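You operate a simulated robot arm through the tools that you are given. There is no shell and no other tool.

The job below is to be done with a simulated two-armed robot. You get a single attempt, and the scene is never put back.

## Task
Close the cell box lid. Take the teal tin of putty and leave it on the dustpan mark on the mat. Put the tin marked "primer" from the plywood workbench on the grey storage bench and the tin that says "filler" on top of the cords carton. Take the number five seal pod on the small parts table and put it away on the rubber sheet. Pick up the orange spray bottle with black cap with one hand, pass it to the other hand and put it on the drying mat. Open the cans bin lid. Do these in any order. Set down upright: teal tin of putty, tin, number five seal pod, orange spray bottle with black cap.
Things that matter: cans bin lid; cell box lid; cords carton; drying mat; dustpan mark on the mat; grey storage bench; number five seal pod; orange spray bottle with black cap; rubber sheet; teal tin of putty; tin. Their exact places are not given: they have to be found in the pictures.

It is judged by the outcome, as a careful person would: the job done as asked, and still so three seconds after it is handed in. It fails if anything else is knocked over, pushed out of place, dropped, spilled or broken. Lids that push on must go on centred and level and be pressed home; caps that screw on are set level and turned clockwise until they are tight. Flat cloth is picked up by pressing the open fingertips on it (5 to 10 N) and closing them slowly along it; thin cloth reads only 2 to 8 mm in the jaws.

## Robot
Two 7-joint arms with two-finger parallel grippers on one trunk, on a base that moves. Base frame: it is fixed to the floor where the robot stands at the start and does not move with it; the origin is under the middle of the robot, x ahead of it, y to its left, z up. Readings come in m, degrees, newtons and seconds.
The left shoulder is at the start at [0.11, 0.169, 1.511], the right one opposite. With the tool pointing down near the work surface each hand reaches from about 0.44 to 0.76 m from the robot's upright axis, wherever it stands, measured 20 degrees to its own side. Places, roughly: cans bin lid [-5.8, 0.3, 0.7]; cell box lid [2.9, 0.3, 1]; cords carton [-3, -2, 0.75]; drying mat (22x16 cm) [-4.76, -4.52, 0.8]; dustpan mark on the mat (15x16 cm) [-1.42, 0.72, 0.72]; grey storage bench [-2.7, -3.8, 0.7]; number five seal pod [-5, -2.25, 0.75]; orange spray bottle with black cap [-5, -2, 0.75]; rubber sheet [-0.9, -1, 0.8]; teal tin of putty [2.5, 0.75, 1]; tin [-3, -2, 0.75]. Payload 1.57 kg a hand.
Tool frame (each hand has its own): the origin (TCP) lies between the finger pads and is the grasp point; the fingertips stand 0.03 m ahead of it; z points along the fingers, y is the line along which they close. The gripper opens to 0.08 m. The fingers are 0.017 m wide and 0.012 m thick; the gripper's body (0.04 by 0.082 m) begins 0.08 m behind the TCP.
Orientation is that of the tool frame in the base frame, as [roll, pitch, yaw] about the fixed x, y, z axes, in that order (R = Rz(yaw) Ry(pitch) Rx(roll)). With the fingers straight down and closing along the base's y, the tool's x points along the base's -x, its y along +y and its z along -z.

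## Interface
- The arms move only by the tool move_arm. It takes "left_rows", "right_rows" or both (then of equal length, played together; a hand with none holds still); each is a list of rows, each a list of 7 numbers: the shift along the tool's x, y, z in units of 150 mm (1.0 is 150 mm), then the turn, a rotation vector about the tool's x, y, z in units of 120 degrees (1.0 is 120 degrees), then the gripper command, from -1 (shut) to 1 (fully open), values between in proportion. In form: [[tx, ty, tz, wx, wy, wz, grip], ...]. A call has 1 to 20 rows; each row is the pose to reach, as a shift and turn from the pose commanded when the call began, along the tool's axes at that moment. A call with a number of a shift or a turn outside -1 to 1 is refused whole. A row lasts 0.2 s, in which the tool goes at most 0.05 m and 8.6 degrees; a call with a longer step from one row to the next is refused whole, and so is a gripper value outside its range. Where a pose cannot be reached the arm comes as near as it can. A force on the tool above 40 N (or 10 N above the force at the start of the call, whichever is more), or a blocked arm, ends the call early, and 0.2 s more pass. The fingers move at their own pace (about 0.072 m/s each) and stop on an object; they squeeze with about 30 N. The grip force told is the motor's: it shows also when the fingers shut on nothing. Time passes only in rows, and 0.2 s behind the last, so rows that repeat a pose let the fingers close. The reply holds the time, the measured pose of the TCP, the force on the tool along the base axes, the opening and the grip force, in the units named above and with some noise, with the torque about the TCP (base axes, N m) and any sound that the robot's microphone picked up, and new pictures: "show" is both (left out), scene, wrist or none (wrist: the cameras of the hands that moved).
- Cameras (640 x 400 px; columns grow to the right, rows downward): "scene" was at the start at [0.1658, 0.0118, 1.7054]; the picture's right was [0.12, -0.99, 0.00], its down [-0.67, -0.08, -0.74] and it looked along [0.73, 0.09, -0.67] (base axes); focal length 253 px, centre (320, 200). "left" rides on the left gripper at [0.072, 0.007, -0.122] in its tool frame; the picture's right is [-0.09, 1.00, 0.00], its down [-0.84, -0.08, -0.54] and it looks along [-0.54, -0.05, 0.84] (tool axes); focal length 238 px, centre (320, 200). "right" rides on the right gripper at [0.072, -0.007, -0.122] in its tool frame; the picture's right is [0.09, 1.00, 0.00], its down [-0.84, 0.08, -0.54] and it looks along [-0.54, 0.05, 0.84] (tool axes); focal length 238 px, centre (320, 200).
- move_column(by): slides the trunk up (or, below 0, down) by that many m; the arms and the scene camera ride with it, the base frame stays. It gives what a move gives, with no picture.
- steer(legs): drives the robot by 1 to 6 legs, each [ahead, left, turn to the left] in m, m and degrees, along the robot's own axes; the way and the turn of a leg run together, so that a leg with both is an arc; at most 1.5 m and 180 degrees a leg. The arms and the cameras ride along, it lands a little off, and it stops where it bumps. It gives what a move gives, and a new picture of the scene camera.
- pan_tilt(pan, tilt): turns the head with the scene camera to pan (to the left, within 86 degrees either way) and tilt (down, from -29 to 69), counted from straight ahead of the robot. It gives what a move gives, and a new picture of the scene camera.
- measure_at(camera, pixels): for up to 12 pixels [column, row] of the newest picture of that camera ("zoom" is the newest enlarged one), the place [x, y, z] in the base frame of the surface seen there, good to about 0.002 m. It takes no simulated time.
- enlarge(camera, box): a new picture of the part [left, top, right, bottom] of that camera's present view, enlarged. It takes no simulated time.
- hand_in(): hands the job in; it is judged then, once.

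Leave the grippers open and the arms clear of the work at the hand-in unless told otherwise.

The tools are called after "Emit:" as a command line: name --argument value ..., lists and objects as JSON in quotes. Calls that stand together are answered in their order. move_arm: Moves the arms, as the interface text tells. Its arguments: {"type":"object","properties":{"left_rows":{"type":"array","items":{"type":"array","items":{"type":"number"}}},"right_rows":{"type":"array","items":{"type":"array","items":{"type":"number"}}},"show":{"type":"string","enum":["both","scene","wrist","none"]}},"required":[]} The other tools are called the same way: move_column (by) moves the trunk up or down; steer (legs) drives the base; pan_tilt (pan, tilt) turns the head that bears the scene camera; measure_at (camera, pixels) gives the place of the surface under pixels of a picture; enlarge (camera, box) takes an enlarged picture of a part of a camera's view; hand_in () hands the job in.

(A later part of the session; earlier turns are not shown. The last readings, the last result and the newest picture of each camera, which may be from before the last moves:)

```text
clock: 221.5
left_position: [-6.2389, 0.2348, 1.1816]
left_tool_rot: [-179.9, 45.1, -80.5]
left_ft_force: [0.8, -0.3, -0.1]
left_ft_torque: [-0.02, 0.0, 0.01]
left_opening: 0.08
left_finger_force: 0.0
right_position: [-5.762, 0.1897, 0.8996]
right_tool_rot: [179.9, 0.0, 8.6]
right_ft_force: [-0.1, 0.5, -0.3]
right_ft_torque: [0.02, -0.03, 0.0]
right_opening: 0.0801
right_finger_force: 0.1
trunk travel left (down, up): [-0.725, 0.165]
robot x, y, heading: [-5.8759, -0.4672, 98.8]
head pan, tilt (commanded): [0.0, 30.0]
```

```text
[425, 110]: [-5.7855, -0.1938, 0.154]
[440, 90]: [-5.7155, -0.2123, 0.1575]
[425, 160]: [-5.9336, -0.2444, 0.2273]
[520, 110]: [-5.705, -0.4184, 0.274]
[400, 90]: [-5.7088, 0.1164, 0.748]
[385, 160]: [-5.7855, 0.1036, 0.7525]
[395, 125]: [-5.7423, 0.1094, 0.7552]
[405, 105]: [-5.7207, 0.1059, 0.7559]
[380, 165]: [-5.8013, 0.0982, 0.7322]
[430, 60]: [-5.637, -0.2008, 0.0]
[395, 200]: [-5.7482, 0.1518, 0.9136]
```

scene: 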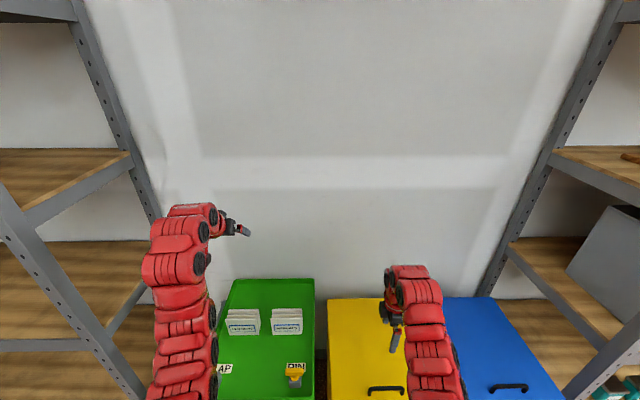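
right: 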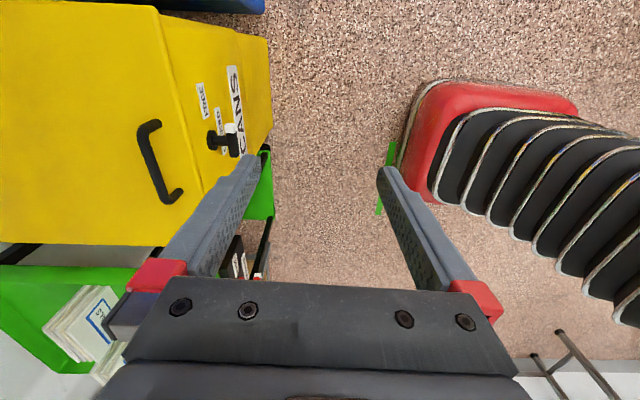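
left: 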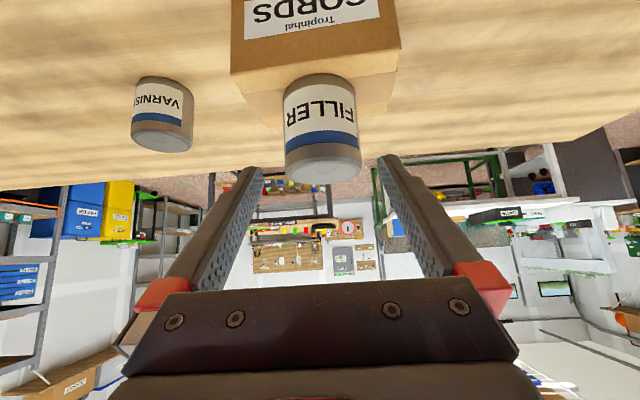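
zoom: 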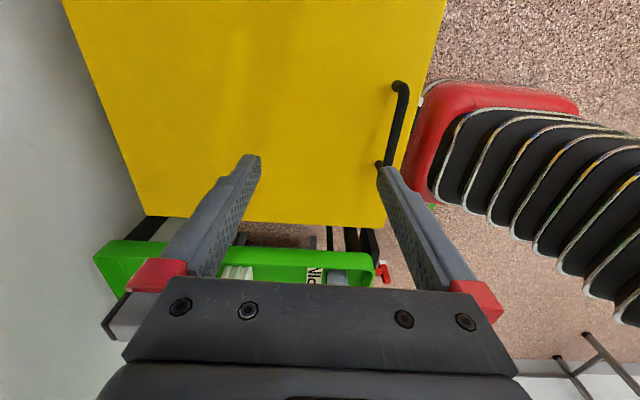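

The base front is still 0.26 m from the bin. The bar is at v ≈ 0.974 and the hand needs to come back 8.5 cm and down 14 cm. I do that in small steps, getting above the bar before lowering onto it.

Emit:
move_arm --right_rows '[[-0.01, 0.15, 0.15, 0, 0, 0, 1], [-0.02, 0.3, 0.3, 0, 0, 0, 1], [-0.033, 0.45, 0.45, 0, 0, 0, 1], [-0.033, 0.55, 0.58, 0, 0, 0, 1], [-0.033, 0.567, 0.65, 0, 0, 0, 1], [-0.033, 0.567, 0.65, 0, 0, 0, 1]]' --show "wrist"

```text
clock: 222.9
left_position: [-6.2402, 0.2326, 1.1809]
left_tool_rot: [-179.9, 45.2, -80.6]
left_ft_force: [0.4, -1.5, -0.1]
left_ft_torque: [-0.01, -0.02, -0.01]
left_opening: 0.0799
left_finger_force: 0.1
right_position: [-5.7541, 0.1051, 0.802]
right_tool_rot: [179.8, 0.0, 8.5]
right_ft_force: [-1.9, -1.4, 0.3]
right_ft_torque: [0.0, -0.01, -0.01]
right_opening: 0.0797
right_finger_force: 0.0
trunk travel left (down, up): [-0.725, 0.165]
robot x, y, heading: [-5.8748, -0.4678, 98.8]
head pan, tilt (commanded): [0.0, 30.0]
```

right: 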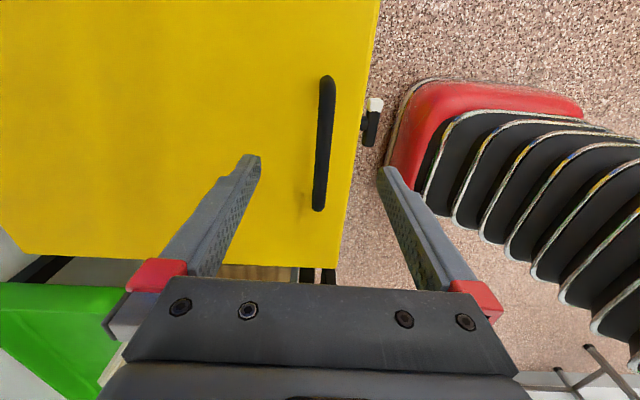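

The bar lies centred between the fingers. I lower 4.5 cm onto it and close.

Emit:
move_arm --right_rows '[[0.04, 0, 0.1, 0, 0, 0, 1], [0.06, 0, 0.2, 0, 0, 0, 1], [0.06, 0, 0.3, 0, 0, 0, 1], [0.06, 0, 0.3, 0, 0, 0, 0.3], [0.06, 0, 0.3, 0, 0, 0, -1], [0.06, 0, 0.3, 0, 0, 0, -1], [0.06, 0, 0.3, 0, 0, 0, -1]]' --show "wrist"

```text
clock: 224.5
left_position: [-6.24, 0.2328, 1.1815]
left_tool_rot: [-179.9, 45.1, -80.7]
left_ft_force: [-0.3, 0.4, 0.4]
left_ft_torque: [0.01, 0.01, -0.02]
left_opening: 0.0802
left_finger_force: 0.0
right_position: [-5.7448, 0.1046, 0.7561]
right_tool_rot: [179.9, 0.0, 8.6]
right_ft_force: [1.7, -10.0, -2.8]
right_ft_torque: [-0.1, -0.11, 0.43]
right_opening: 0.0118
right_finger_force: 29.2
trunk travel left (down, up): [-0.725, 0.165]
robot x, y, heading: [-5.8751, -0.4667, 98.7]
head pan, tilt (commanded): [0.0, 30.0]
```

right: 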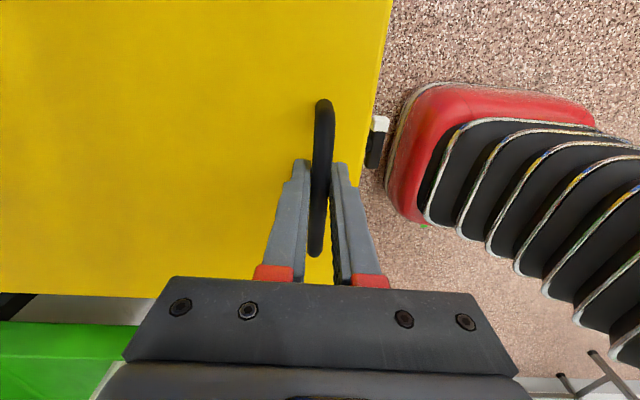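

The bar is gripped at 11.8 mm. I lift the first 10° of the lid's arc and read the load.

Emit:
move_arm --right_rows '[[0, -0.015, -0.1, 0, 0, 0, -1], [0, -0.035, -0.2, 0, 0, 0, -1], [0, -0.06, -0.3, 0, 0, 0, -1], [0, -0.08, -0.387, 0, 0, 0, -1]]' --show "both"

```text
clock: 225.5
left_position: [-6.2399, 0.23, 1.1835]
left_tool_rot: [-179.9, 45.3, -80.5]
left_ft_force: [0.2, 0.5, 0.1]
left_ft_torque: [0.01, 0.0, 0.03]
left_opening: 0.08
left_finger_force: 0.0
right_position: [-5.7469, 0.1174, 0.8179]
right_tool_rot: [-179.9, 0.0, 8.5]
right_ft_force: [2.5, -24.5, 7.1]
right_ft_torque: [-0.16, -0.01, 0.36]
right_opening: 0.0119
right_finger_force: 28.5
trunk travel left (down, up): [-0.725, 0.165]
robot x, y, heading: [-5.8724, -0.467, 98.7]
head pan, tilt (commanded): [0.0, 30.0]
```

scene: 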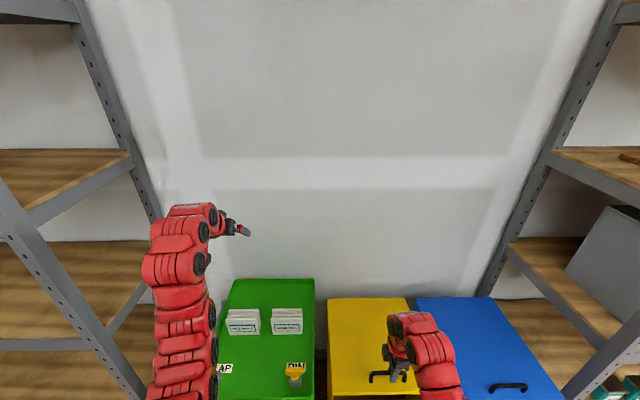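
right: 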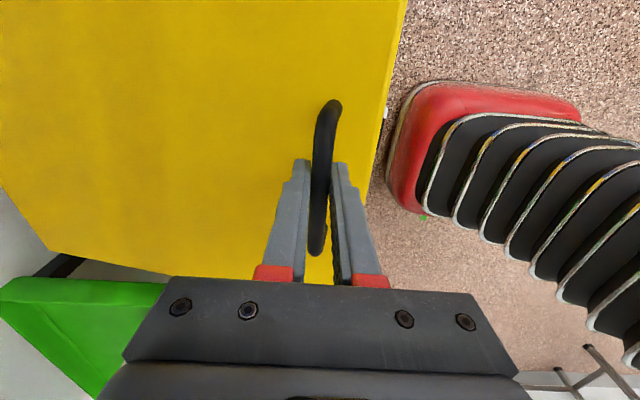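

The lid lifts freely; the sideways reading is just a radial preload of a few mm. I continue along the arc with a small outward correction.

Emit:
move_arm --right_rows '[[0, 0.01, -0.05, 0, 0, 0, -1], [0, -0.015, -0.13, 0, 0, 0, -1], [0, -0.05, -0.22, 0, 0, 0, -1], [0, -0.085, -0.3, 0, 0, 0, -1], [0, -0.12, -0.367, 0, 0, 0, -1]]' --show "none"

```text
clock: 226.7
left_position: [-6.2399, 0.2324, 1.1825]
left_tool_rot: [-180.0, 45.2, -80.5]
left_ft_force: [0.3, 0.1, -0.8]
left_ft_torque: [0.01, -0.01, 0.03]
left_opening: 0.0801
left_finger_force: 0.0
right_position: [-5.75, 0.1365, 0.8706]
right_tool_rot: [-180.0, -0.1, 8.5]
right_ft_force: [0.4, -10.7, 3.3]
right_ft_torque: [-0.06, -0.04, 0.43]
right_opening: 0.0116
right_finger_force: 28.9
trunk travel left (down, up): [-0.725, 0.165]
robot x, y, heading: [-5.8688, -0.4671, 98.6]
head pan, tilt (commanded): [0.0, 30.0]
```

The forces are low, so I continue to about 47° along the arc.

Emit:
move_arm --right_rows '[[0, -0.03, -0.087, 0, 0, 0, -1], [0, -0.085, -0.173, 0, 0, 0, -1], [0, -0.14, -0.255, 0, 0, 0, -1], [0, -0.195, -0.336, 0, 0, 0, -1], [0, -0.255, -0.413, 0, 0, 0, -1], [0, -0.32, -0.489, 0, 0, 0, -1], [0, -0.385, -0.56, 0, 0, 0, -1], [0, -0.458, -0.631, 0, 0, 0, -1]]' --show "scene"

```text
clock: 228.5
left_position: [-6.2412, 0.2316, 1.1832]
left_tool_rot: [-179.9, 45.2, -80.4]
left_ft_force: [-0.4, -0.6, -0.2]
left_ft_torque: [0.04, 0.0, -0.01]
left_opening: 0.08
left_finger_force: 0.1
right_position: [-5.7613, 0.2023, 0.9676]
right_tool_rot: [-180.0, 0.0, 8.6]
right_ft_force: [-5.5, -13.5, 7.9]
right_ft_torque: [-0.25, 0.42, 0.34]
right_opening: 0.0116
right_finger_force: 28.6
trunk travel left (down, up): [-0.725, 0.165]
robot x, y, heading: [-5.8749, -0.4653, 98.7]
head pan, tilt (commanded): [0.0, 30.0]
```

scene: 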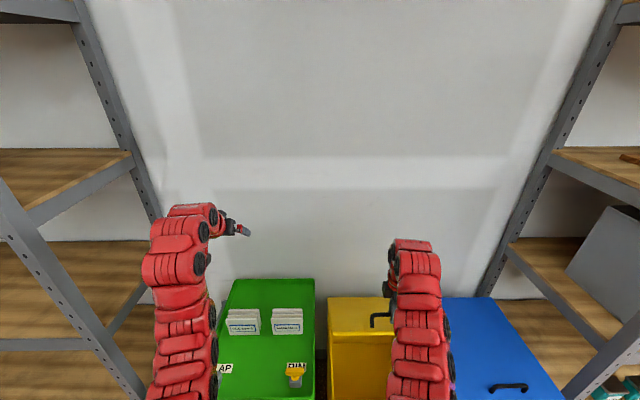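

At about 47° all is well. I continue along the arc to about 67° while tilting the tool forward 20° to keep within reach; the bar pivots in the fingers.

Emit:
move_arm --right_rows '[[0, -0.065, -0.066, 0.02, 0, 0, -1], [0, -0.14, -0.129, 0.0417, 0, 0, -1], [0, -0.22, -0.188, 0.0625, 0, 0, -1], [0, -0.3, -0.245, 0.0833, 0, 0, -1], [0, -0.385, -0.297, 0.104, 0, 0, -1], [0, -0.47, -0.346, 0.125, 0, 0, -1], [0, -0.56, -0.39, 0.146, 0, 0, -1], [0, -0.649, -0.432, 0.1667, 0, 0, -1]]' --show "both"

```text
clock: 230.3
left_position: [-6.2406, 0.2297, 1.1833]
left_tool_rot: [-180.0, 45.2, -80.6]
left_ft_force: [0.4, 0.3, 0.3]
left_ft_torque: [0.01, 0.0, 0.0]
left_opening: 0.08
left_finger_force: 0.0
right_position: [-5.775, 0.2984, 1.0337]
right_tool_rot: [-159.8, -0.2, 8.5]
right_ft_force: [-1.5, -10.8, 17.0]
right_ft_torque: [-0.03, 0.14, 0.56]
right_opening: 0.0117
right_finger_force: 29.1
trunk travel left (down, up): [-0.725, 0.165]
robot x, y, heading: [-5.8734, -0.4679, 98.5]
head pan, tilt (commanded): [0.0, 30.0]
```

scene: 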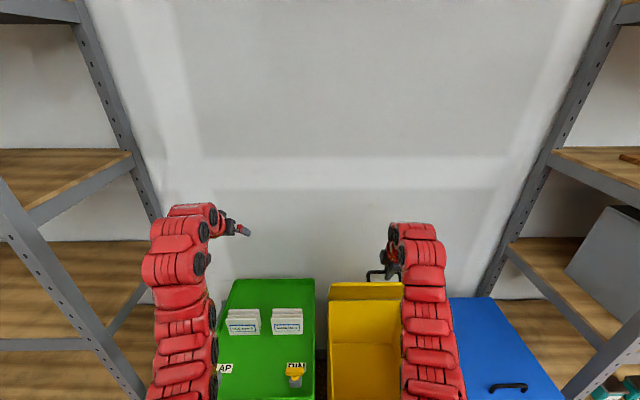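
right: 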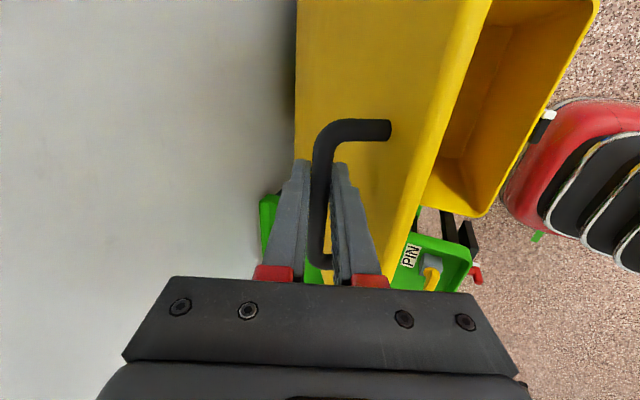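

The lid is about 60° open and the bin interior is visible. I continue toward about 77° with a bit more tilt.

Emit:
move_arm --right_rows '[[0, -0.1, -0.01, 0.01, 0, 0, -1], [0, -0.196, -0.0175, 0.02, 0, 0, -1], [0, -0.295, -0.01, 0.03, 0, 0, -1], [0, -0.393, -0.002, 0.0417, 0, 0, -1]]' --show "wrist"

```text
clock: 231.3
left_position: [-6.2412, 0.2314, 1.183]
left_tool_rot: [-179.9, 45.3, -80.6]
left_ft_force: [-0.1, -0.5, 0.4]
left_ft_torque: [0.02, -0.01, -0.02]
left_opening: 0.08
left_finger_force: 0.0
right_position: [-5.784, 0.3553, 1.0523]
right_tool_rot: [-154.8, -0.2, 8.7]
right_ft_force: [-1.8, -2.9, 14.3]
right_ft_torque: [-0.08, 0.22, 0.54]
right_opening: 0.0118
right_finger_force: 29.5
trunk travel left (down, up): [-0.725, 0.165]
robot x, y, heading: [-5.8726, -0.469, 98.7]
head pan, tilt (commanded): [0.0, 30.0]
```

right: 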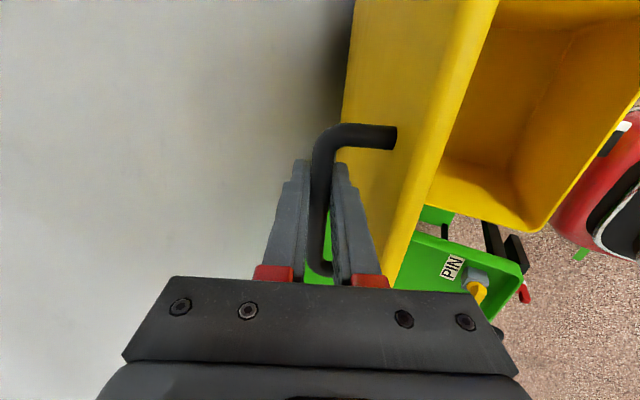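

I check the wall's distance behind the lid before going further.

Emit:
measure_at --camera "right" --pixels '[[150, 100], [300, 60], [250, 130], [150, 250], [370, 100], [420, 100], [370, 230]]'

```text
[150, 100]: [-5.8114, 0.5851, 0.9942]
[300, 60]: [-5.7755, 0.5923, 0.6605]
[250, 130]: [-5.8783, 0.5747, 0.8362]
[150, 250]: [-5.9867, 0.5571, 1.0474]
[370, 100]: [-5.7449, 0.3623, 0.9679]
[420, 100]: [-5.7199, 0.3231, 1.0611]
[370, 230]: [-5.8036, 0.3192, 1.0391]
```

The wall is at v ≈ 1.46, leaving room. The remaining arc is nearly horizontal, so I raise the hand 6 mm and use the base to push forward 6 cm.

Emit:
move_arm --right_rows '[[0, -0.017, -0.036, 0, 0, 0, -1], [0, -0.017, -0.036, 0, 0, 0, -1]]' --show "none"

Emit:
steer --legs '[[0.06, 0, 0]]'

```text
clock: 231.9
left_position: [-6.2428, 0.234, 1.1809]
left_tool_rot: [-179.9, 45.1, -80.6]
left_ft_force: [-0.1, 0.1, -0.1]
left_ft_torque: [0.02, -0.02, 0.0]
left_opening: 0.0801
left_finger_force: 0.1
right_position: [-5.7845, 0.3556, 1.053]
right_tool_rot: [-155.3, 0.0, 8.6]
right_ft_force: [-5.7, -2.3, -5.8]
right_ft_torque: [-0.02, -0.3, 0.34]
right_opening: 0.0115
right_finger_force: 29.1
trunk travel left (down, up): [-0.725, 0.165]
robot x, y, heading: [-5.875, -0.4704, 98.4]
head pan, tilt (commanded): [0.0, 30.0]
```

```text
clock: 232.8
left_position: [-6.2503, 0.293, 1.1814]
left_tool_rot: [-179.9, 45.1, -80.6]
left_ft_force: [0.0, 1.4, 0.0]
left_ft_torque: [0.01, -0.03, -0.01]
left_opening: 0.0801
left_finger_force: 0.1
right_position: [-5.7903, 0.4142, 1.054]
right_tool_rot: [-155.1, -0.1, 8.5]
right_ft_force: [-2.3, -5.1, 7.7]
right_ft_torque: [-0.11, 0.01, 0.55]
right_opening: 0.0119
right_finger_force: 28.9
trunk travel left (down, up): [-0.725, 0.165]
robot x, y, heading: [-5.8831, -0.4071, 98.8]
head pan, tilt (commanded): [0.0, 30.0]
```

scene: 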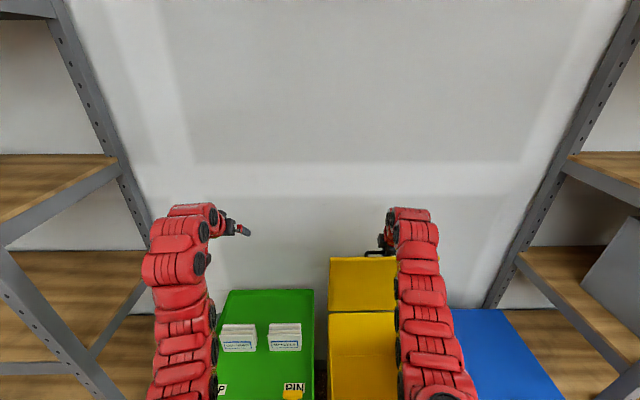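

The lid is now about 80° open. I reduce the tool tilt a little so the fingers clear the lid edge, then push on another 6 cm.

Emit:
move_arm --right_rows '[[0, 0, 0, -0.03, 0, 0, -1], [0, 0, 0, -0.06, 0, 0, -1], [0, 0, 0, -0.06, 0, 0, -1]]' --show "none"

Emit:
steer --legs '[[0.06, 0, 0]]'

Emit:
enlarge --camera "right" --box '[0, 0, 640, 400]'

```text
clock: 233.6
left_position: [-6.2493, 0.2936, 1.18]
left_tool_rot: [-179.9, 45.1, -80.7]
left_ft_force: [-0.7, -0.4, -0.4]
left_ft_torque: [0.01, 0.0, 0.0]
left_opening: 0.08
left_finger_force: 0.1
right_position: [-5.7912, 0.4154, 1.0537]
right_tool_rot: [-162.4, 0.0, 8.5]
right_ft_force: [-2.8, 0.9, -2.2]
right_ft_torque: [-0.12, 0.55, 0.62]
right_opening: 0.0119
right_finger_force: 28.3
trunk travel left (down, up): [-0.725, 0.165]
robot x, y, heading: [-5.8848, -0.4062, 98.6]
head pan, tilt (commanded): [0.0, 30.0]
```

```text
clock: 234.6
left_position: [-6.2597, 0.3522, 1.1817]
left_tool_rot: [-179.7, 45.1, -80.6]
left_ft_force: [0.3, -0.6, 0.2]
left_ft_torque: [-0.01, 0.02, 0.02]
left_opening: 0.0798
left_finger_force: 0.1
right_position: [-5.801, 0.4737, 1.0561]
right_tool_rot: [-162.3, -0.1, 8.5]
right_ft_force: [-4.1, -1.7, 14.2]
right_ft_torque: [-0.15, 0.25, 0.56]
right_opening: 0.0119
right_finger_force: 28.5
trunk travel left (down, up): [-0.725, 0.165]
robot x, y, heading: [-5.8918, -0.3482, 98.7]
head pan, tilt (commanded): [0.0, 30.0]
```

scene: 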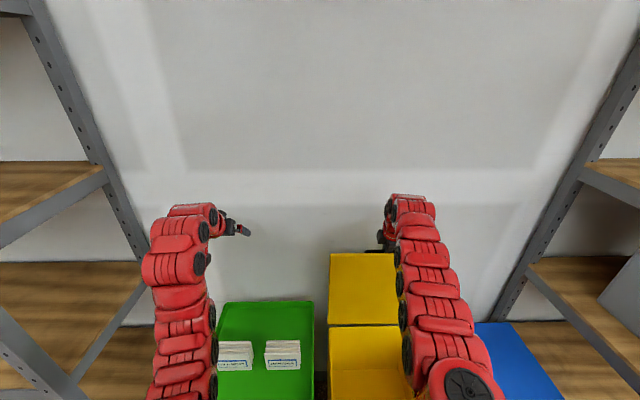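

```text
1.00 times, centred on (320, 200) of right (not enlarged: the box is as wide or as high as the picture)
```

zoom: 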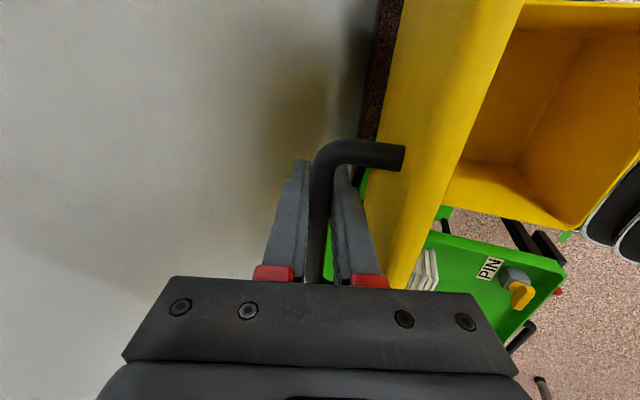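

It's about 89° open. I drive on another 4 cm to get past vertical and find its stop.

Emit:
steer --legs '[[0.04, 0, 0]]'

Emit:
enlarge --camera "right" --box '[0, 0, 640, 400]'

```text
clock: 235.5
left_position: [-6.2645, 0.3931, 1.1809]
left_tool_rot: [-179.9, 45.0, -80.6]
left_ft_force: [0.4, 0.0, -0.2]
left_ft_torque: [-0.02, 0.01, 0.0]
left_opening: 0.0801
left_finger_force: 0.1
right_position: [-5.8066, 0.5134, 1.0532]
right_tool_rot: [-162.6, 0.2, 8.6]
right_ft_force: [-8.2, -6.0, -9.0]
right_ft_torque: [-0.05, 0.28, 0.54]
right_opening: 0.0114
right_finger_force: 29.2
trunk travel left (down, up): [-0.725, 0.165]
robot x, y, heading: [-5.8961, -0.3106, 98.7]
head pan, tilt (commanded): [0.0, 30.0]
```

scene: 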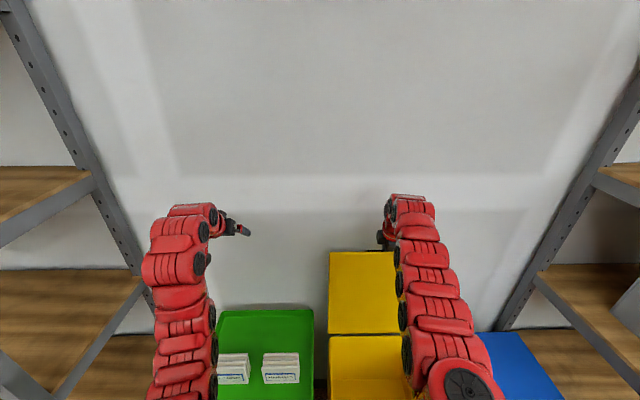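

```text
1.00 times, centred on (320, 200) of right (not enlarged: the box is as wide or as high as the picture)
```

zoom: 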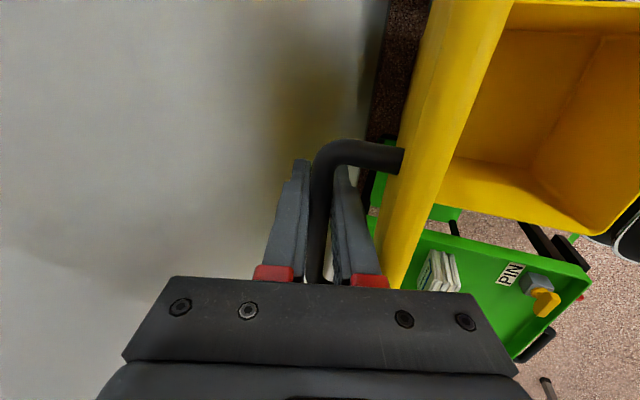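

I measure the lid's face to get its actual angle.

Emit:
measure_at --camera "zoom" --pixels '[[430, 40], [460, 40], [415, 180], [430, 180], [405, 240], [385, 250], [490, 30], [395, 155]]'

Emit:
measure_at --camera "scene" --pixels '[[340, 255], [340, 290], [340, 325], [380, 255], [380, 325], [340, 345], [360, 390]]'

```text
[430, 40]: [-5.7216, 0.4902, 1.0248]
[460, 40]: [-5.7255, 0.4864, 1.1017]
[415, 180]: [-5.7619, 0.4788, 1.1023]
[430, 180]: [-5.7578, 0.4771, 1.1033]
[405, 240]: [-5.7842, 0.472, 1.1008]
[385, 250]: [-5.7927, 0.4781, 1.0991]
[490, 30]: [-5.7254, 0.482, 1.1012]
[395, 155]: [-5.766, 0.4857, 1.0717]
```

```text
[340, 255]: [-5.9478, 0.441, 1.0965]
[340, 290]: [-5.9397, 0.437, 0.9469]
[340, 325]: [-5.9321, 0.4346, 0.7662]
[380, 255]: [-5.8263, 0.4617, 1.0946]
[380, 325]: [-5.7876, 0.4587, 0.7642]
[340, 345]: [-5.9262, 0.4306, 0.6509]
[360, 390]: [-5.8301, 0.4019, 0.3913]
```

The lid is at about 91.5°. I push 2.5 cm further so it is clearly past vertical.

Emit:
steer --legs '[[0.025, 0, 0]]'

Emit:
measure_at --camera "scene" --pixels '[[340, 255], [340, 290], [340, 325], [380, 258], [380, 325], [360, 255], [360, 325]]'

```text
clock: 236.3
left_position: [-6.2684, 0.4199, 1.1777]
left_tool_rot: [-179.9, 44.9, -80.7]
left_ft_force: [-0.2, -0.2, 0.1]
left_ft_torque: [-0.01, 0.02, -0.01]
left_opening: 0.0801
left_finger_force: 0.1
right_position: [-5.8111, 0.5392, 1.049]
right_tool_rot: [-163.1, 0.0, 8.7]
right_ft_force: [-2.7, -17.1, -21.9]
right_ft_torque: [-3.27, -0.08, 1.5]
right_opening: 0.0116
right_finger_force: 28.8
trunk travel left (down, up): [-0.725, 0.165]
robot x, y, heading: [-5.901, -0.2867, 98.3]
head pan, tilt (commanded): [0.0, 30.0]
```

scene: 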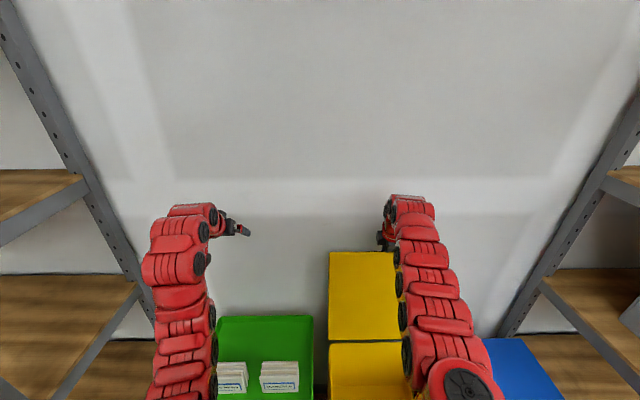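

```text
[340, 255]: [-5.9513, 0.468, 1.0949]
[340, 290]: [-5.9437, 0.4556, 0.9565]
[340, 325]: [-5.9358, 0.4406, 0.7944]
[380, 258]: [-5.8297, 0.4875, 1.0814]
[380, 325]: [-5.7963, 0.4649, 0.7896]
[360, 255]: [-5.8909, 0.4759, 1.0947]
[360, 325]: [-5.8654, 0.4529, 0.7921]
```

The lid is at about 95°, past vertical. The reaction torque shows its edge now touches a finger. I open the fingers only partly, because of the wall, and straighten the tool toward vertical.

Emit:
move_arm --right_rows '[[0, 0, 0, 0, 0, 0, -0.2], [0, 0, 0, 0, 0, 0, -0.2], [0, 0, 0, -0.03, 0, 0, -0.2], [0, 0, -0.02, -0.06, 0, 0, -0.2], [0, 0, -0.04, -0.09, 0, 0, -0.2]]' --show "both"

```text
clock: 237.5
left_position: [-6.2676, 0.4177, 1.1806]
left_tool_rot: [-179.8, 45.0, -80.7]
left_ft_force: [-0.3, 0.4, -0.7]
left_ft_torque: [-0.04, 0.0, -0.02]
left_opening: 0.0799
left_finger_force: 0.1
right_position: [-5.793, 0.5137, 1.0581]
right_tool_rot: [-169.1, 0.3, 8.7]
right_ft_force: [0.0, 1.2, -0.2]
right_ft_torque: [-0.06, -0.03, 0.01]
right_opening: 0.0315
right_finger_force: 0.1
right hand out of reach, approached as far as the arm can: row 3, 4, 5
trunk travel left (down, up): [-0.725, 0.165]
robot x, y, heading: [-5.9015, -0.287, 98.7]
head pan, tilt (commanded): [0.0, 30.0]
```

scene: 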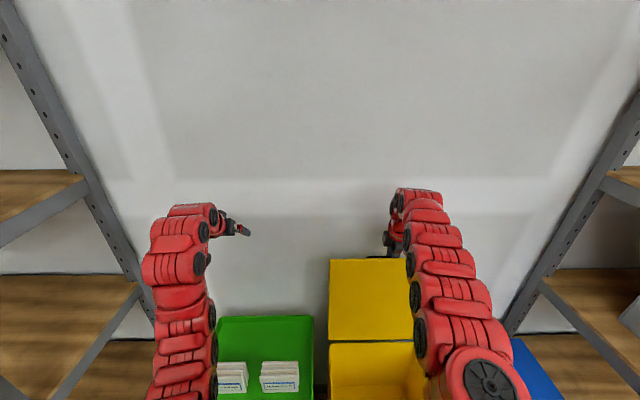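
right: 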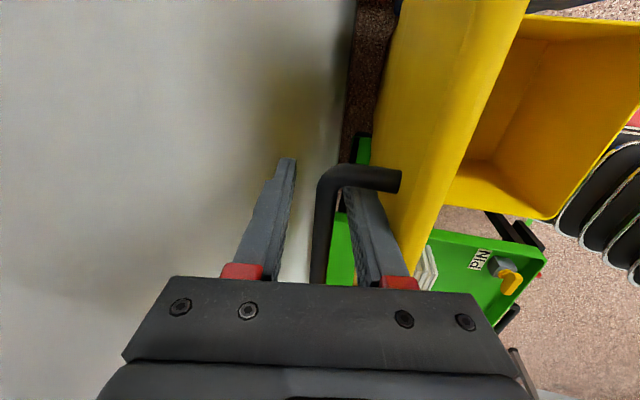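

I measure the lid angle again, now that the grip is open.

Emit:
measure_at --camera "scene" --pixels '[[345, 262], [345, 300], [345, 330], [370, 262], [370, 330]]'

Emit:
measure_at --camera "right" --pixels '[[320, 220], [330, 190], [375, 215], [282, 200], [400, 180], [430, 150], [370, 255]]'

```text
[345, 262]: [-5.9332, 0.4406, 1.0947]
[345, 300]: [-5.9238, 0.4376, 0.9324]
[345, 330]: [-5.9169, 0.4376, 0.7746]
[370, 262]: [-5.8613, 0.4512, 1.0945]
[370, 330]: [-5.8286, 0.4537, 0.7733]
```

```text
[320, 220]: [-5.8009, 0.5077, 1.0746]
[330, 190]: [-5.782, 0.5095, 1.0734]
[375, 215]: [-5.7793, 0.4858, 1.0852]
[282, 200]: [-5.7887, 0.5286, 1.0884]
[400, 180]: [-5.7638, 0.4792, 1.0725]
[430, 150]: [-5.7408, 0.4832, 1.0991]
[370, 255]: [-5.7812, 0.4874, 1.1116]
```

The lid relaxed to about 90°, held by the front finger. I drive the base 3 cm further forward so that finger pushes the bar back, then I'll lift out vertically.

Emit:
steer --legs '[[0.035, 0, 0]]'

Emit:
measure_at --camera "scene" --pixels '[[345, 262], [345, 330], [370, 265], [370, 330]]'

Emit:
enlarge --camera "right" --box '[0, 0, 640, 400]'

```text
clock: 238.3
left_position: [-6.2733, 0.4491, 1.1822]
left_tool_rot: [-179.9, 45.2, -80.6]
left_ft_force: [0.4, 0.6, -0.3]
left_ft_torque: [0.0, 0.04, -0.03]
left_opening: 0.08
left_finger_force: 0.1
right_position: [-5.7982, 0.5462, 1.0593]
right_tool_rot: [-168.8, 0.2, 8.7]
right_ft_force: [-0.7, -0.7, -1.8]
right_ft_torque: [0.04, 0.01, 0.0]
right_opening: 0.0321
right_finger_force: 0.6
trunk travel left (down, up): [-0.725, 0.165]
robot x, y, heading: [-5.9035, -0.2499, 98.4]
head pan, tilt (commanded): [0.0, 30.0]
```

scene: 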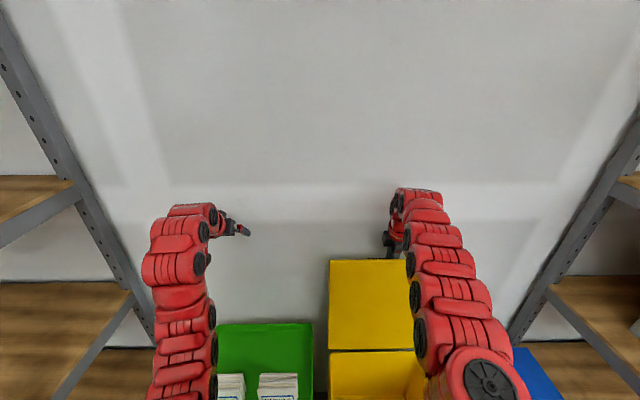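

```text
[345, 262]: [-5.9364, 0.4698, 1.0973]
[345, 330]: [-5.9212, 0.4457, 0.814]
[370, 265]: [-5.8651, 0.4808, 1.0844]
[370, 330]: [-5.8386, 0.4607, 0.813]
```

```text
1.00 times, centred on (320, 200) of right (not enlarged: the box is as wide or as high as the picture)
```

zoom: 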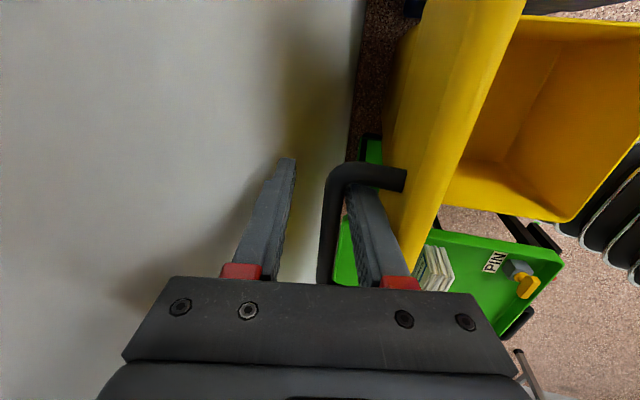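

The lid is at 95°, and the front finger is free of it. I lift the hand out vertically with the trunk so that the arm's shape doesn't change.

Emit:
move_column --by 0.11

Emit:
enlarge --camera "right" --box '[0, 0, 640, 400]'

Emit:
enlarge --camera "scene" --box '[200, 200, 520, 400]'

```text
clock: 239.8
left_position: [-6.2732, 0.4509, 1.29]
left_tool_rot: [-179.9, 44.9, -80.6]
left_ft_force: [-0.3, 0.5, 0.3]
left_ft_torque: [-0.03, 0.04, 0.02]
left_opening: 0.0799
left_finger_force: 0.0
right_position: [-5.797, 0.5476, 1.1677]
right_tool_rot: [-169.0, 0.3, 8.8]
right_ft_force: [0.7, -0.3, -0.1]
right_ft_torque: [-0.01, -0.01, 0.0]
right_opening: 0.0322
right_finger_force: 0.0
trunk travel left (down, up): [-0.835, 0.055]
robot x, y, heading: [-5.9081, -0.2529, 98.5]
head pan, tilt (commanded): [0.0, 30.0]
```

```text
1.00 times, centred on (320, 200) of right (not enlarged: the box is as wide or as high as the picture)
```

zoom: 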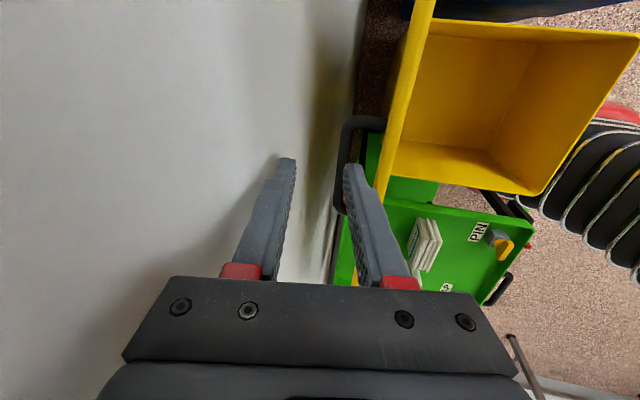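

```text
2.00 times, centred on (360, 300) of scene
```

zoom: 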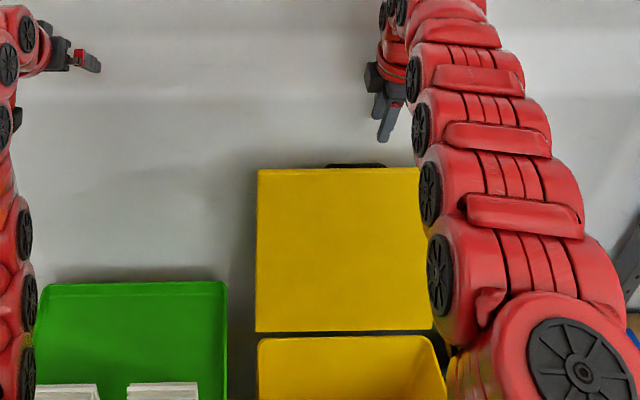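

The hand is out and the lid stands open by itself. I check its angle and whether it is stable.

Emit:
measure_at --camera "zoom" --pixels '[[300, 180], [300, 320], [380, 180], [380, 320], [340, 172], [340, 325], [355, 165]]'

```text
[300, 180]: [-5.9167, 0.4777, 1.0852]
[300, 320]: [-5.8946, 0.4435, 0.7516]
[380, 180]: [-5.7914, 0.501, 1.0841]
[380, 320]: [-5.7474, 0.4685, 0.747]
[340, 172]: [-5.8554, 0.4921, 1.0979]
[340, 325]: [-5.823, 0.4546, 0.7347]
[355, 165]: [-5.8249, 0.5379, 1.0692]
```

It rests at 96°. To be sure it is fully open I push it gently from the inside: close the fingers, back the base off, lower the trunk, and nudge forward.

Emit:
move_arm --right_rows '[[0, 0, 0, 0, 0, 0, -1], [0, 0, 0, 0, 0, 0, -1]]' --show "none"

Emit:
steer --legs '[[-0.14, 0, 0]]'

Emit:
move_column --by -0.1

Emit:
enlarge --camera "right" --box '[0, 0, 640, 400]'

```text
clock: 240.4
left_position: [-6.2728, 0.4504, 1.2915]
left_tool_rot: [-179.9, 45.0, -80.7]
left_ft_force: [-1.1, -1.0, -0.3]
left_ft_torque: [0.01, -0.01, 0.02]
left_opening: 0.0801
left_finger_force: 0.1
right_position: [-5.7981, 0.5477, 1.1686]
right_tool_rot: [-169.0, 0.3, 8.7]
right_ft_force: [0.0, 1.0, -0.4]
right_ft_torque: [0.02, 0.02, 0.02]
right_opening: 0.0003
right_finger_force: 21.6
trunk travel left (down, up): [-0.835, 0.055]
robot x, y, heading: [-5.9036, -0.2503, 98.8]
head pan, tilt (commanded): [0.0, 30.0]
```

```text
clock: 241.7
left_position: [-6.2523, 0.3179, 1.2903]
left_tool_rot: [-180.0, 45.0, -80.7]
left_ft_force: [-0.9, 0.7, -0.5]
left_ft_torque: [0.01, 0.01, 0.0]
left_opening: 0.0803
left_finger_force: 0.0
right_position: [-5.7763, 0.4137, 1.1665]
right_tool_rot: [-169.1, 0.2, 8.5]
right_ft_force: [-0.1, 1.1, -0.5]
right_ft_torque: [-0.04, 0.02, -0.02]
right_opening: 0.0004
right_finger_force: 20.7
trunk travel left (down, up): [-0.835, 0.055]
robot x, y, heading: [-5.8869, -0.386, 98.7]
head pan, tilt (commanded): [0.0, 30.0]
```

scene: 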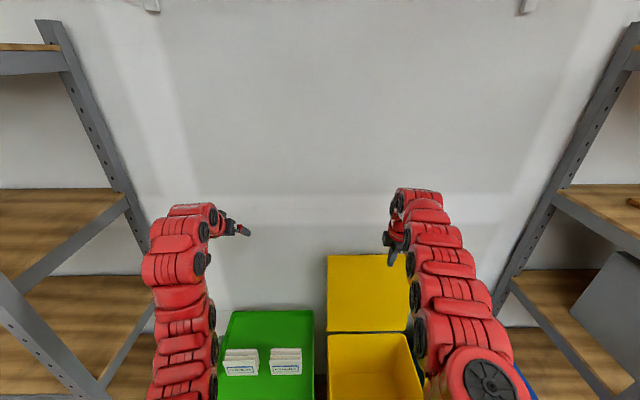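

```text
clock: 243.0
left_position: [-6.2508, 0.3152, 1.1918]
left_tool_rot: [-180.0, 45.1, -80.8]
left_ft_force: [0.1, 0.1, -0.7]
left_ft_torque: [0.0, -0.04, 0.01]
left_opening: 0.0801
left_finger_force: 0.0
right_position: [-5.7784, 0.4128, 1.0687]
right_tool_rot: [-169.0, 0.2, 8.5]
right_ft_force: [-0.1, -1.6, 0.2]
right_ft_torque: [0.0, 0.03, 0.03]
right_opening: 0.0
right_finger_force: 21.4
trunk travel left (down, up): [-0.735, 0.155]
robot x, y, heading: [-5.8886, -0.3866, 98.6]
head pan, tilt (commanded): [0.0, 30.0]
```

```text
1.00 times, centred on (320, 200) of right (not enlarged: the box is as wide or as high as the picture)
```

zoom: 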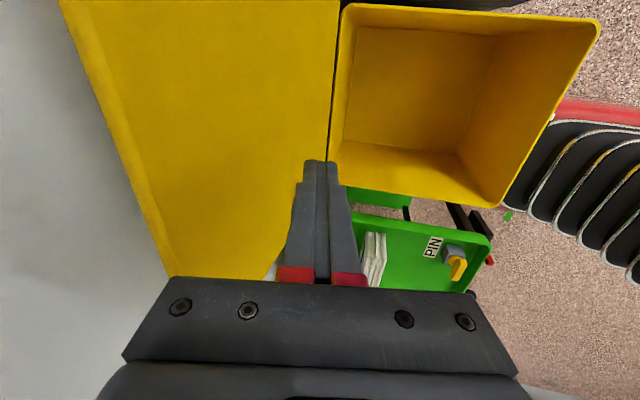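

The fingers are in front of the lid's inner face. I nudge forward and watch the force.

Emit:
steer --legs '[[0.075, 0, 0]]'

Emit:
measure_at --camera "scene" --pixels '[[340, 265], [340, 325], [370, 265], [370, 325]]'

```text
clock: 244.1
left_position: [-6.2638, 0.3886, 1.1913]
left_tool_rot: [-179.9, 45.0, -80.6]
left_ft_force: [-0.4, -0.4, -0.4]
left_ft_torque: [-0.04, -0.01, 0.03]
left_opening: 0.0799
left_finger_force: 0.0
right_position: [-5.7894, 0.4867, 1.0688]
right_tool_rot: [-169.0, 0.3, 8.7]
right_ft_force: [0.3, 0.0, -0.7]
right_ft_torque: [0.01, 0.0, -0.01]
right_opening: 0.0
right_finger_force: 20.8
trunk travel left (down, up): [-0.735, 0.155]
robot x, y, heading: [-5.8969, -0.309, 98.8]
head pan, tilt (commanded): [0.0, 30.0]
```

scene: 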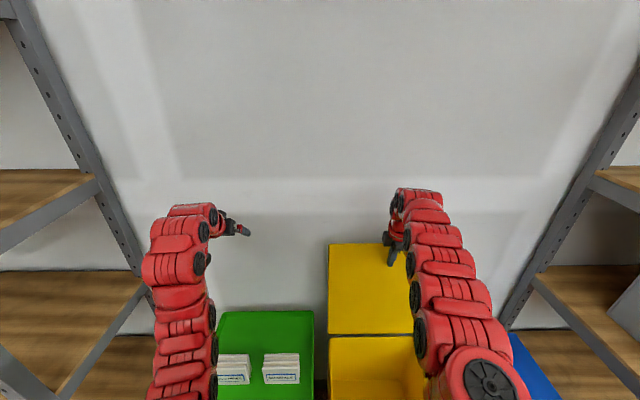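

```text
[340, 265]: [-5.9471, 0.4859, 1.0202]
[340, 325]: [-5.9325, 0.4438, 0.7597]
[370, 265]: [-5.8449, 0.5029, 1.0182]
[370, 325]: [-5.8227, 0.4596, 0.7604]
```

The lid is at 99.5° with no resistance. One more 3 cm nudge.

Emit:
steer --legs '[[0.03, 0, 0]]'

Emit:
measure_at --camera "scene" --pixels '[[340, 265], [340, 325], [370, 265], [370, 325]]'

```text
clock: 244.9
left_position: [-6.267, 0.4083, 1.1947]
left_tool_rot: [-179.8, 45.2, -80.7]
left_ft_force: [0.3, 0.1, -1.3]
left_ft_torque: [-0.01, 0.0, 0.01]
left_opening: 0.0799
left_finger_force: 0.1
right_position: [-5.792, 0.5001, 1.0697]
right_tool_rot: [-169.8, 0.1, 8.8]
right_ft_force: [1.8, -15.3, 12.1]
right_ft_torque: [-0.2, -0.01, 0.05]
right_opening: 0.0
right_finger_force: 21.3
trunk travel left (down, up): [-0.735, 0.155]
robot x, y, heading: [-5.902, -0.2919, 98.4]
head pan, tilt (commanded): [0.0, 30.0]
stopped in leg 1: the force on the tool passed its limit at 62 N (the readings are from after the stop); the commanded pose is now the measured one
```

scene: 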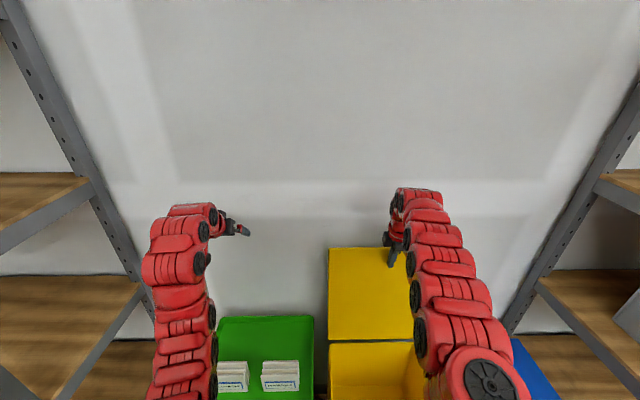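

```text
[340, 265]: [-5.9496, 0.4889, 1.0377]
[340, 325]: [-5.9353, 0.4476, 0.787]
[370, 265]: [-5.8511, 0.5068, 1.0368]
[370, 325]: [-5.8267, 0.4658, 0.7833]
```

The lid is against its stop at 100°, fully open. I back away 0.35 m and restore the right hand to its usual pose.

Emit:
steer --legs '[[-0.38, 0, 0]]'

Emit:
measure_at --camera "scene" --pixels '[[330, 250], [330, 290], [360, 250], [360, 290], [345, 240]]'

```text
clock: 247.4
left_position: [-6.2105, 0.0239, 1.191]
left_tool_rot: [-180.0, 45.0, -80.5]
left_ft_force: [0.1, 0.0, -0.4]
left_ft_torque: [-0.01, -0.01, -0.01]
left_opening: 0.08
left_finger_force: 0.0
right_position: [-5.7366, 0.1191, 1.0676]
right_tool_rot: [-169.9, 0.2, 8.9]
right_ft_force: [-0.4, -0.6, 0.3]
right_ft_torque: [0.0, 0.0, 0.03]
right_opening: 0.0001
right_finger_force: 21.4
trunk travel left (down, up): [-0.735, 0.155]
robot x, y, heading: [-5.8422, -0.6801, 98.8]
head pan, tilt (commanded): [0.0, 30.0]
```

scene: 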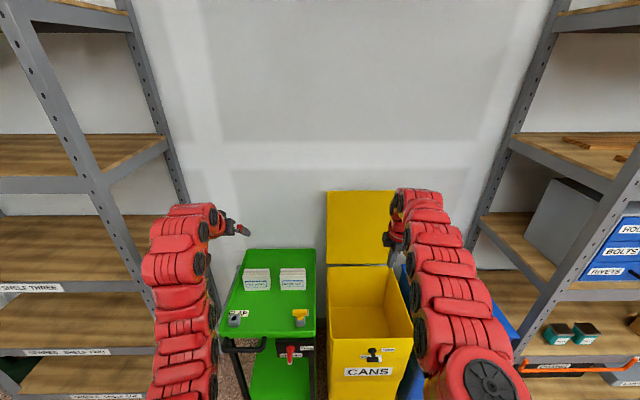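

```text
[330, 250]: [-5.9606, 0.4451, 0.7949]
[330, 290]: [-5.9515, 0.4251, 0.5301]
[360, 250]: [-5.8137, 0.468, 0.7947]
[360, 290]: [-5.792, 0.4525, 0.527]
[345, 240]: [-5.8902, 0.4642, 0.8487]
```

The lid stays open at 100°. Before turning left I check the rack on my left for clearance.

Emit:
measure_at --camera "scene" --pixels '[[75, 150], [125, 255], [100, 200], [20, 40], [150, 360], [60, 285], [180, 190]]'

```text
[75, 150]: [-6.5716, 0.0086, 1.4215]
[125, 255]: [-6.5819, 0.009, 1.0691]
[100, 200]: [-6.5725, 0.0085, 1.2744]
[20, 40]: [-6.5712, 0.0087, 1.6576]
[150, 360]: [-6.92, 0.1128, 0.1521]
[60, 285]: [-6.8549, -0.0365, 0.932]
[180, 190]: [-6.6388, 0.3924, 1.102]
```

There's enough room. I turn left 90° and drive backward to the lane in front of the small parts table.

Emit:
steer --legs '[[0, 0, 90], [-1.45, 0, 0]]'

```text
clock: 258.4
left_position: [-5.106, -0.8155, 1.1913]
left_tool_rot: [180.0, 45.1, 10.7]
left_ft_force: [0.0, 0.3, -0.1]
left_ft_torque: [-0.02, -0.04, 0.0]
left_opening: 0.0798
left_finger_force: 0.0
right_position: [-5.2113, -0.3444, 1.0664]
right_tool_rot: [-169.7, 0.2, 100.1]
right_ft_force: [0.6, 0.9, 0.3]
right_ft_torque: [0.01, 0.02, 0.0]
right_opening: 0.0
right_finger_force: 21.3
trunk travel left (down, up): [-0.735, 0.155]
robot x, y, heading: [-4.4117, -0.4289, -170.3]
head pan, tilt (commanded): [0.0, 30.0]
```

scene: 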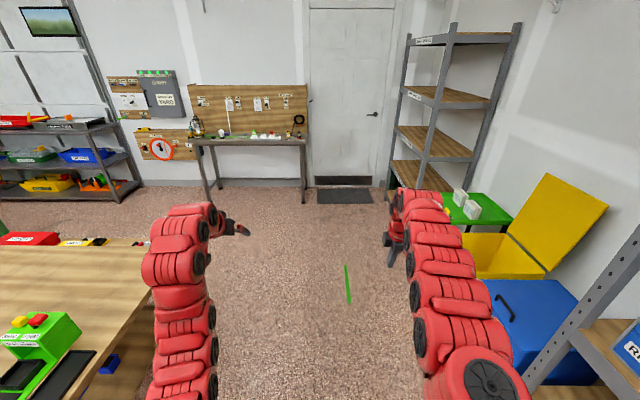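

I restore the right tool to the standard 45° forward tilt in free space.

Emit:
move_arm --right_rows '[[0.023, -0.003, 0, 0.0189, -0.0189, 0.0604, 1], [0.047, -0.006, 0, 0.0377, -0.0377, 0.1209, 1], [0.07, -0.01, 0, 0.0566, -0.0566, 0.1813, 1], [0.093, -0.013, 0, 0.0755, -0.0755, 0.2417, 1], [0.117, -0.016, 0, 0.0943, -0.0943, 0.3021, 1], [0.14, -0.02, 0, 0.1132, -0.1132, 0.3626, 1], [0.163, -0.023, 0, 0.1321, -0.1321, 0.423, 1], [0.187, -0.026, 0, 0.1509, -0.1509, 0.4834, 1], [0.21, -0.029, 0, 0.1698, -0.1698, 0.5438, 1], [0.233, -0.033, 0, 0.1887, -0.1887, 0.6043, 1], [0.257, -0.036, 0, 0.2075, -0.2075, 0.6647, 1], [0.28, -0.039, 0, 0.2264, -0.2264, 0.7251, 1]]' --show "none"

```text
clock: 261.1
left_position: [-5.1067, -0.8176, 1.1911]
left_tool_rot: [-179.9, 45.0, 10.8]
left_ft_force: [-0.6, 0.6, -1.0]
left_ft_torque: [0.02, 0.03, 0.01]
left_opening: 0.0799
left_finger_force: 0.0
right_position: [-5.2637, -0.3044, 1.0626]
right_tool_rot: [179.7, 44.7, 9.7]
right_ft_force: [-0.2, 1.0, -0.5]
right_ft_torque: [-0.03, -0.01, -0.01]
right_opening: 0.0801
right_finger_force: 0.0
right hand out of reach, approached as far as the arm can: row 8, 9, 10, 11, 12
trunk travel left (down, up): [-0.735, 0.155]
robot x, y, heading: [-4.412, -0.4328, -169.9]
head pan, tilt (commanded): [0.0, 30.0]
```

The right hand is restored. Now I align and strafe left to the left end of the small parts table, with hands at z ≥ 1.06.

Emit:
steer --legs '[[0, 0, -1.4], [0, 1.5, 0]]'

Emit:
pan_tilt --pan 0 --tilt 42

```text
clock: 268.9
left_position: [-4.8535, -2.3152, 1.1917]
left_tool_rot: [-180.0, 45.0, 11.2]
left_ft_force: [0.3, -0.3, 0.1]
left_ft_torque: [0.01, 0.01, 0.0]
left_opening: 0.0799
left_finger_force: 0.1
right_position: [-5.0134, -1.8034, 1.0618]
right_tool_rot: [179.6, 44.6, 10.3]
right_ft_force: [-0.3, -0.1, 0.2]
right_ft_torque: [0.01, -0.02, -0.04]
right_opening: 0.0801
right_finger_force: 0.1
trunk travel left (down, up): [-0.735, 0.155]
robot x, y, heading: [-4.1654, -1.9263, -169.8]
head pan, tilt (commanded): [0.0, 30.0]
```

scene: 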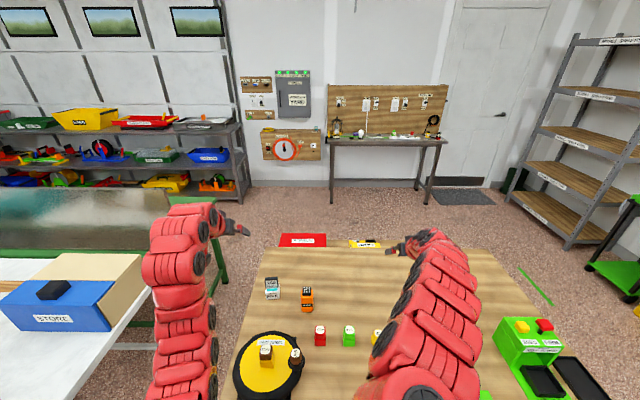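

```text
clock: 269.6
left_position: [-4.855, -2.3145, 1.1916]
left_tool_rot: [-179.9, 45.0, 11.1]
left_ft_force: [-1.2, 0.0, -0.4]
left_ft_torque: [-0.03, 0.0, -0.01]
left_opening: 0.0801
left_finger_force: 0.1
right_position: [-5.0131, -1.8039, 1.0611]
right_tool_rot: [179.6, 44.9, 10.4]
right_ft_force: [-0.4, 0.1, 0.2]
right_ft_torque: [0.0, 0.02, 0.02]
right_opening: 0.0798
right_finger_force: 0.1
trunk travel left (down, up): [-0.735, 0.155]
robot x, y, heading: [-4.1602, -1.9289, -169.7]
head pan, tilt (commanded): [0.0, 42.0]
```

scene: 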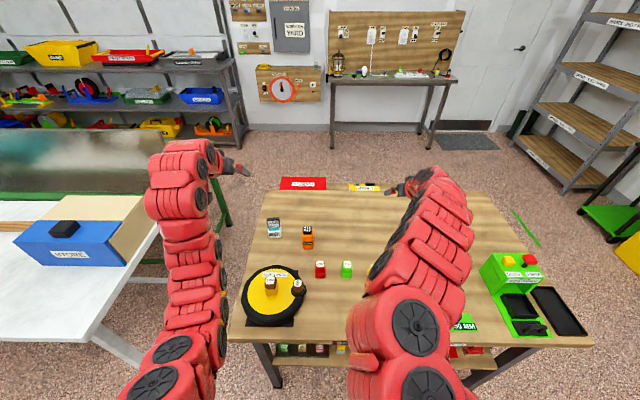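

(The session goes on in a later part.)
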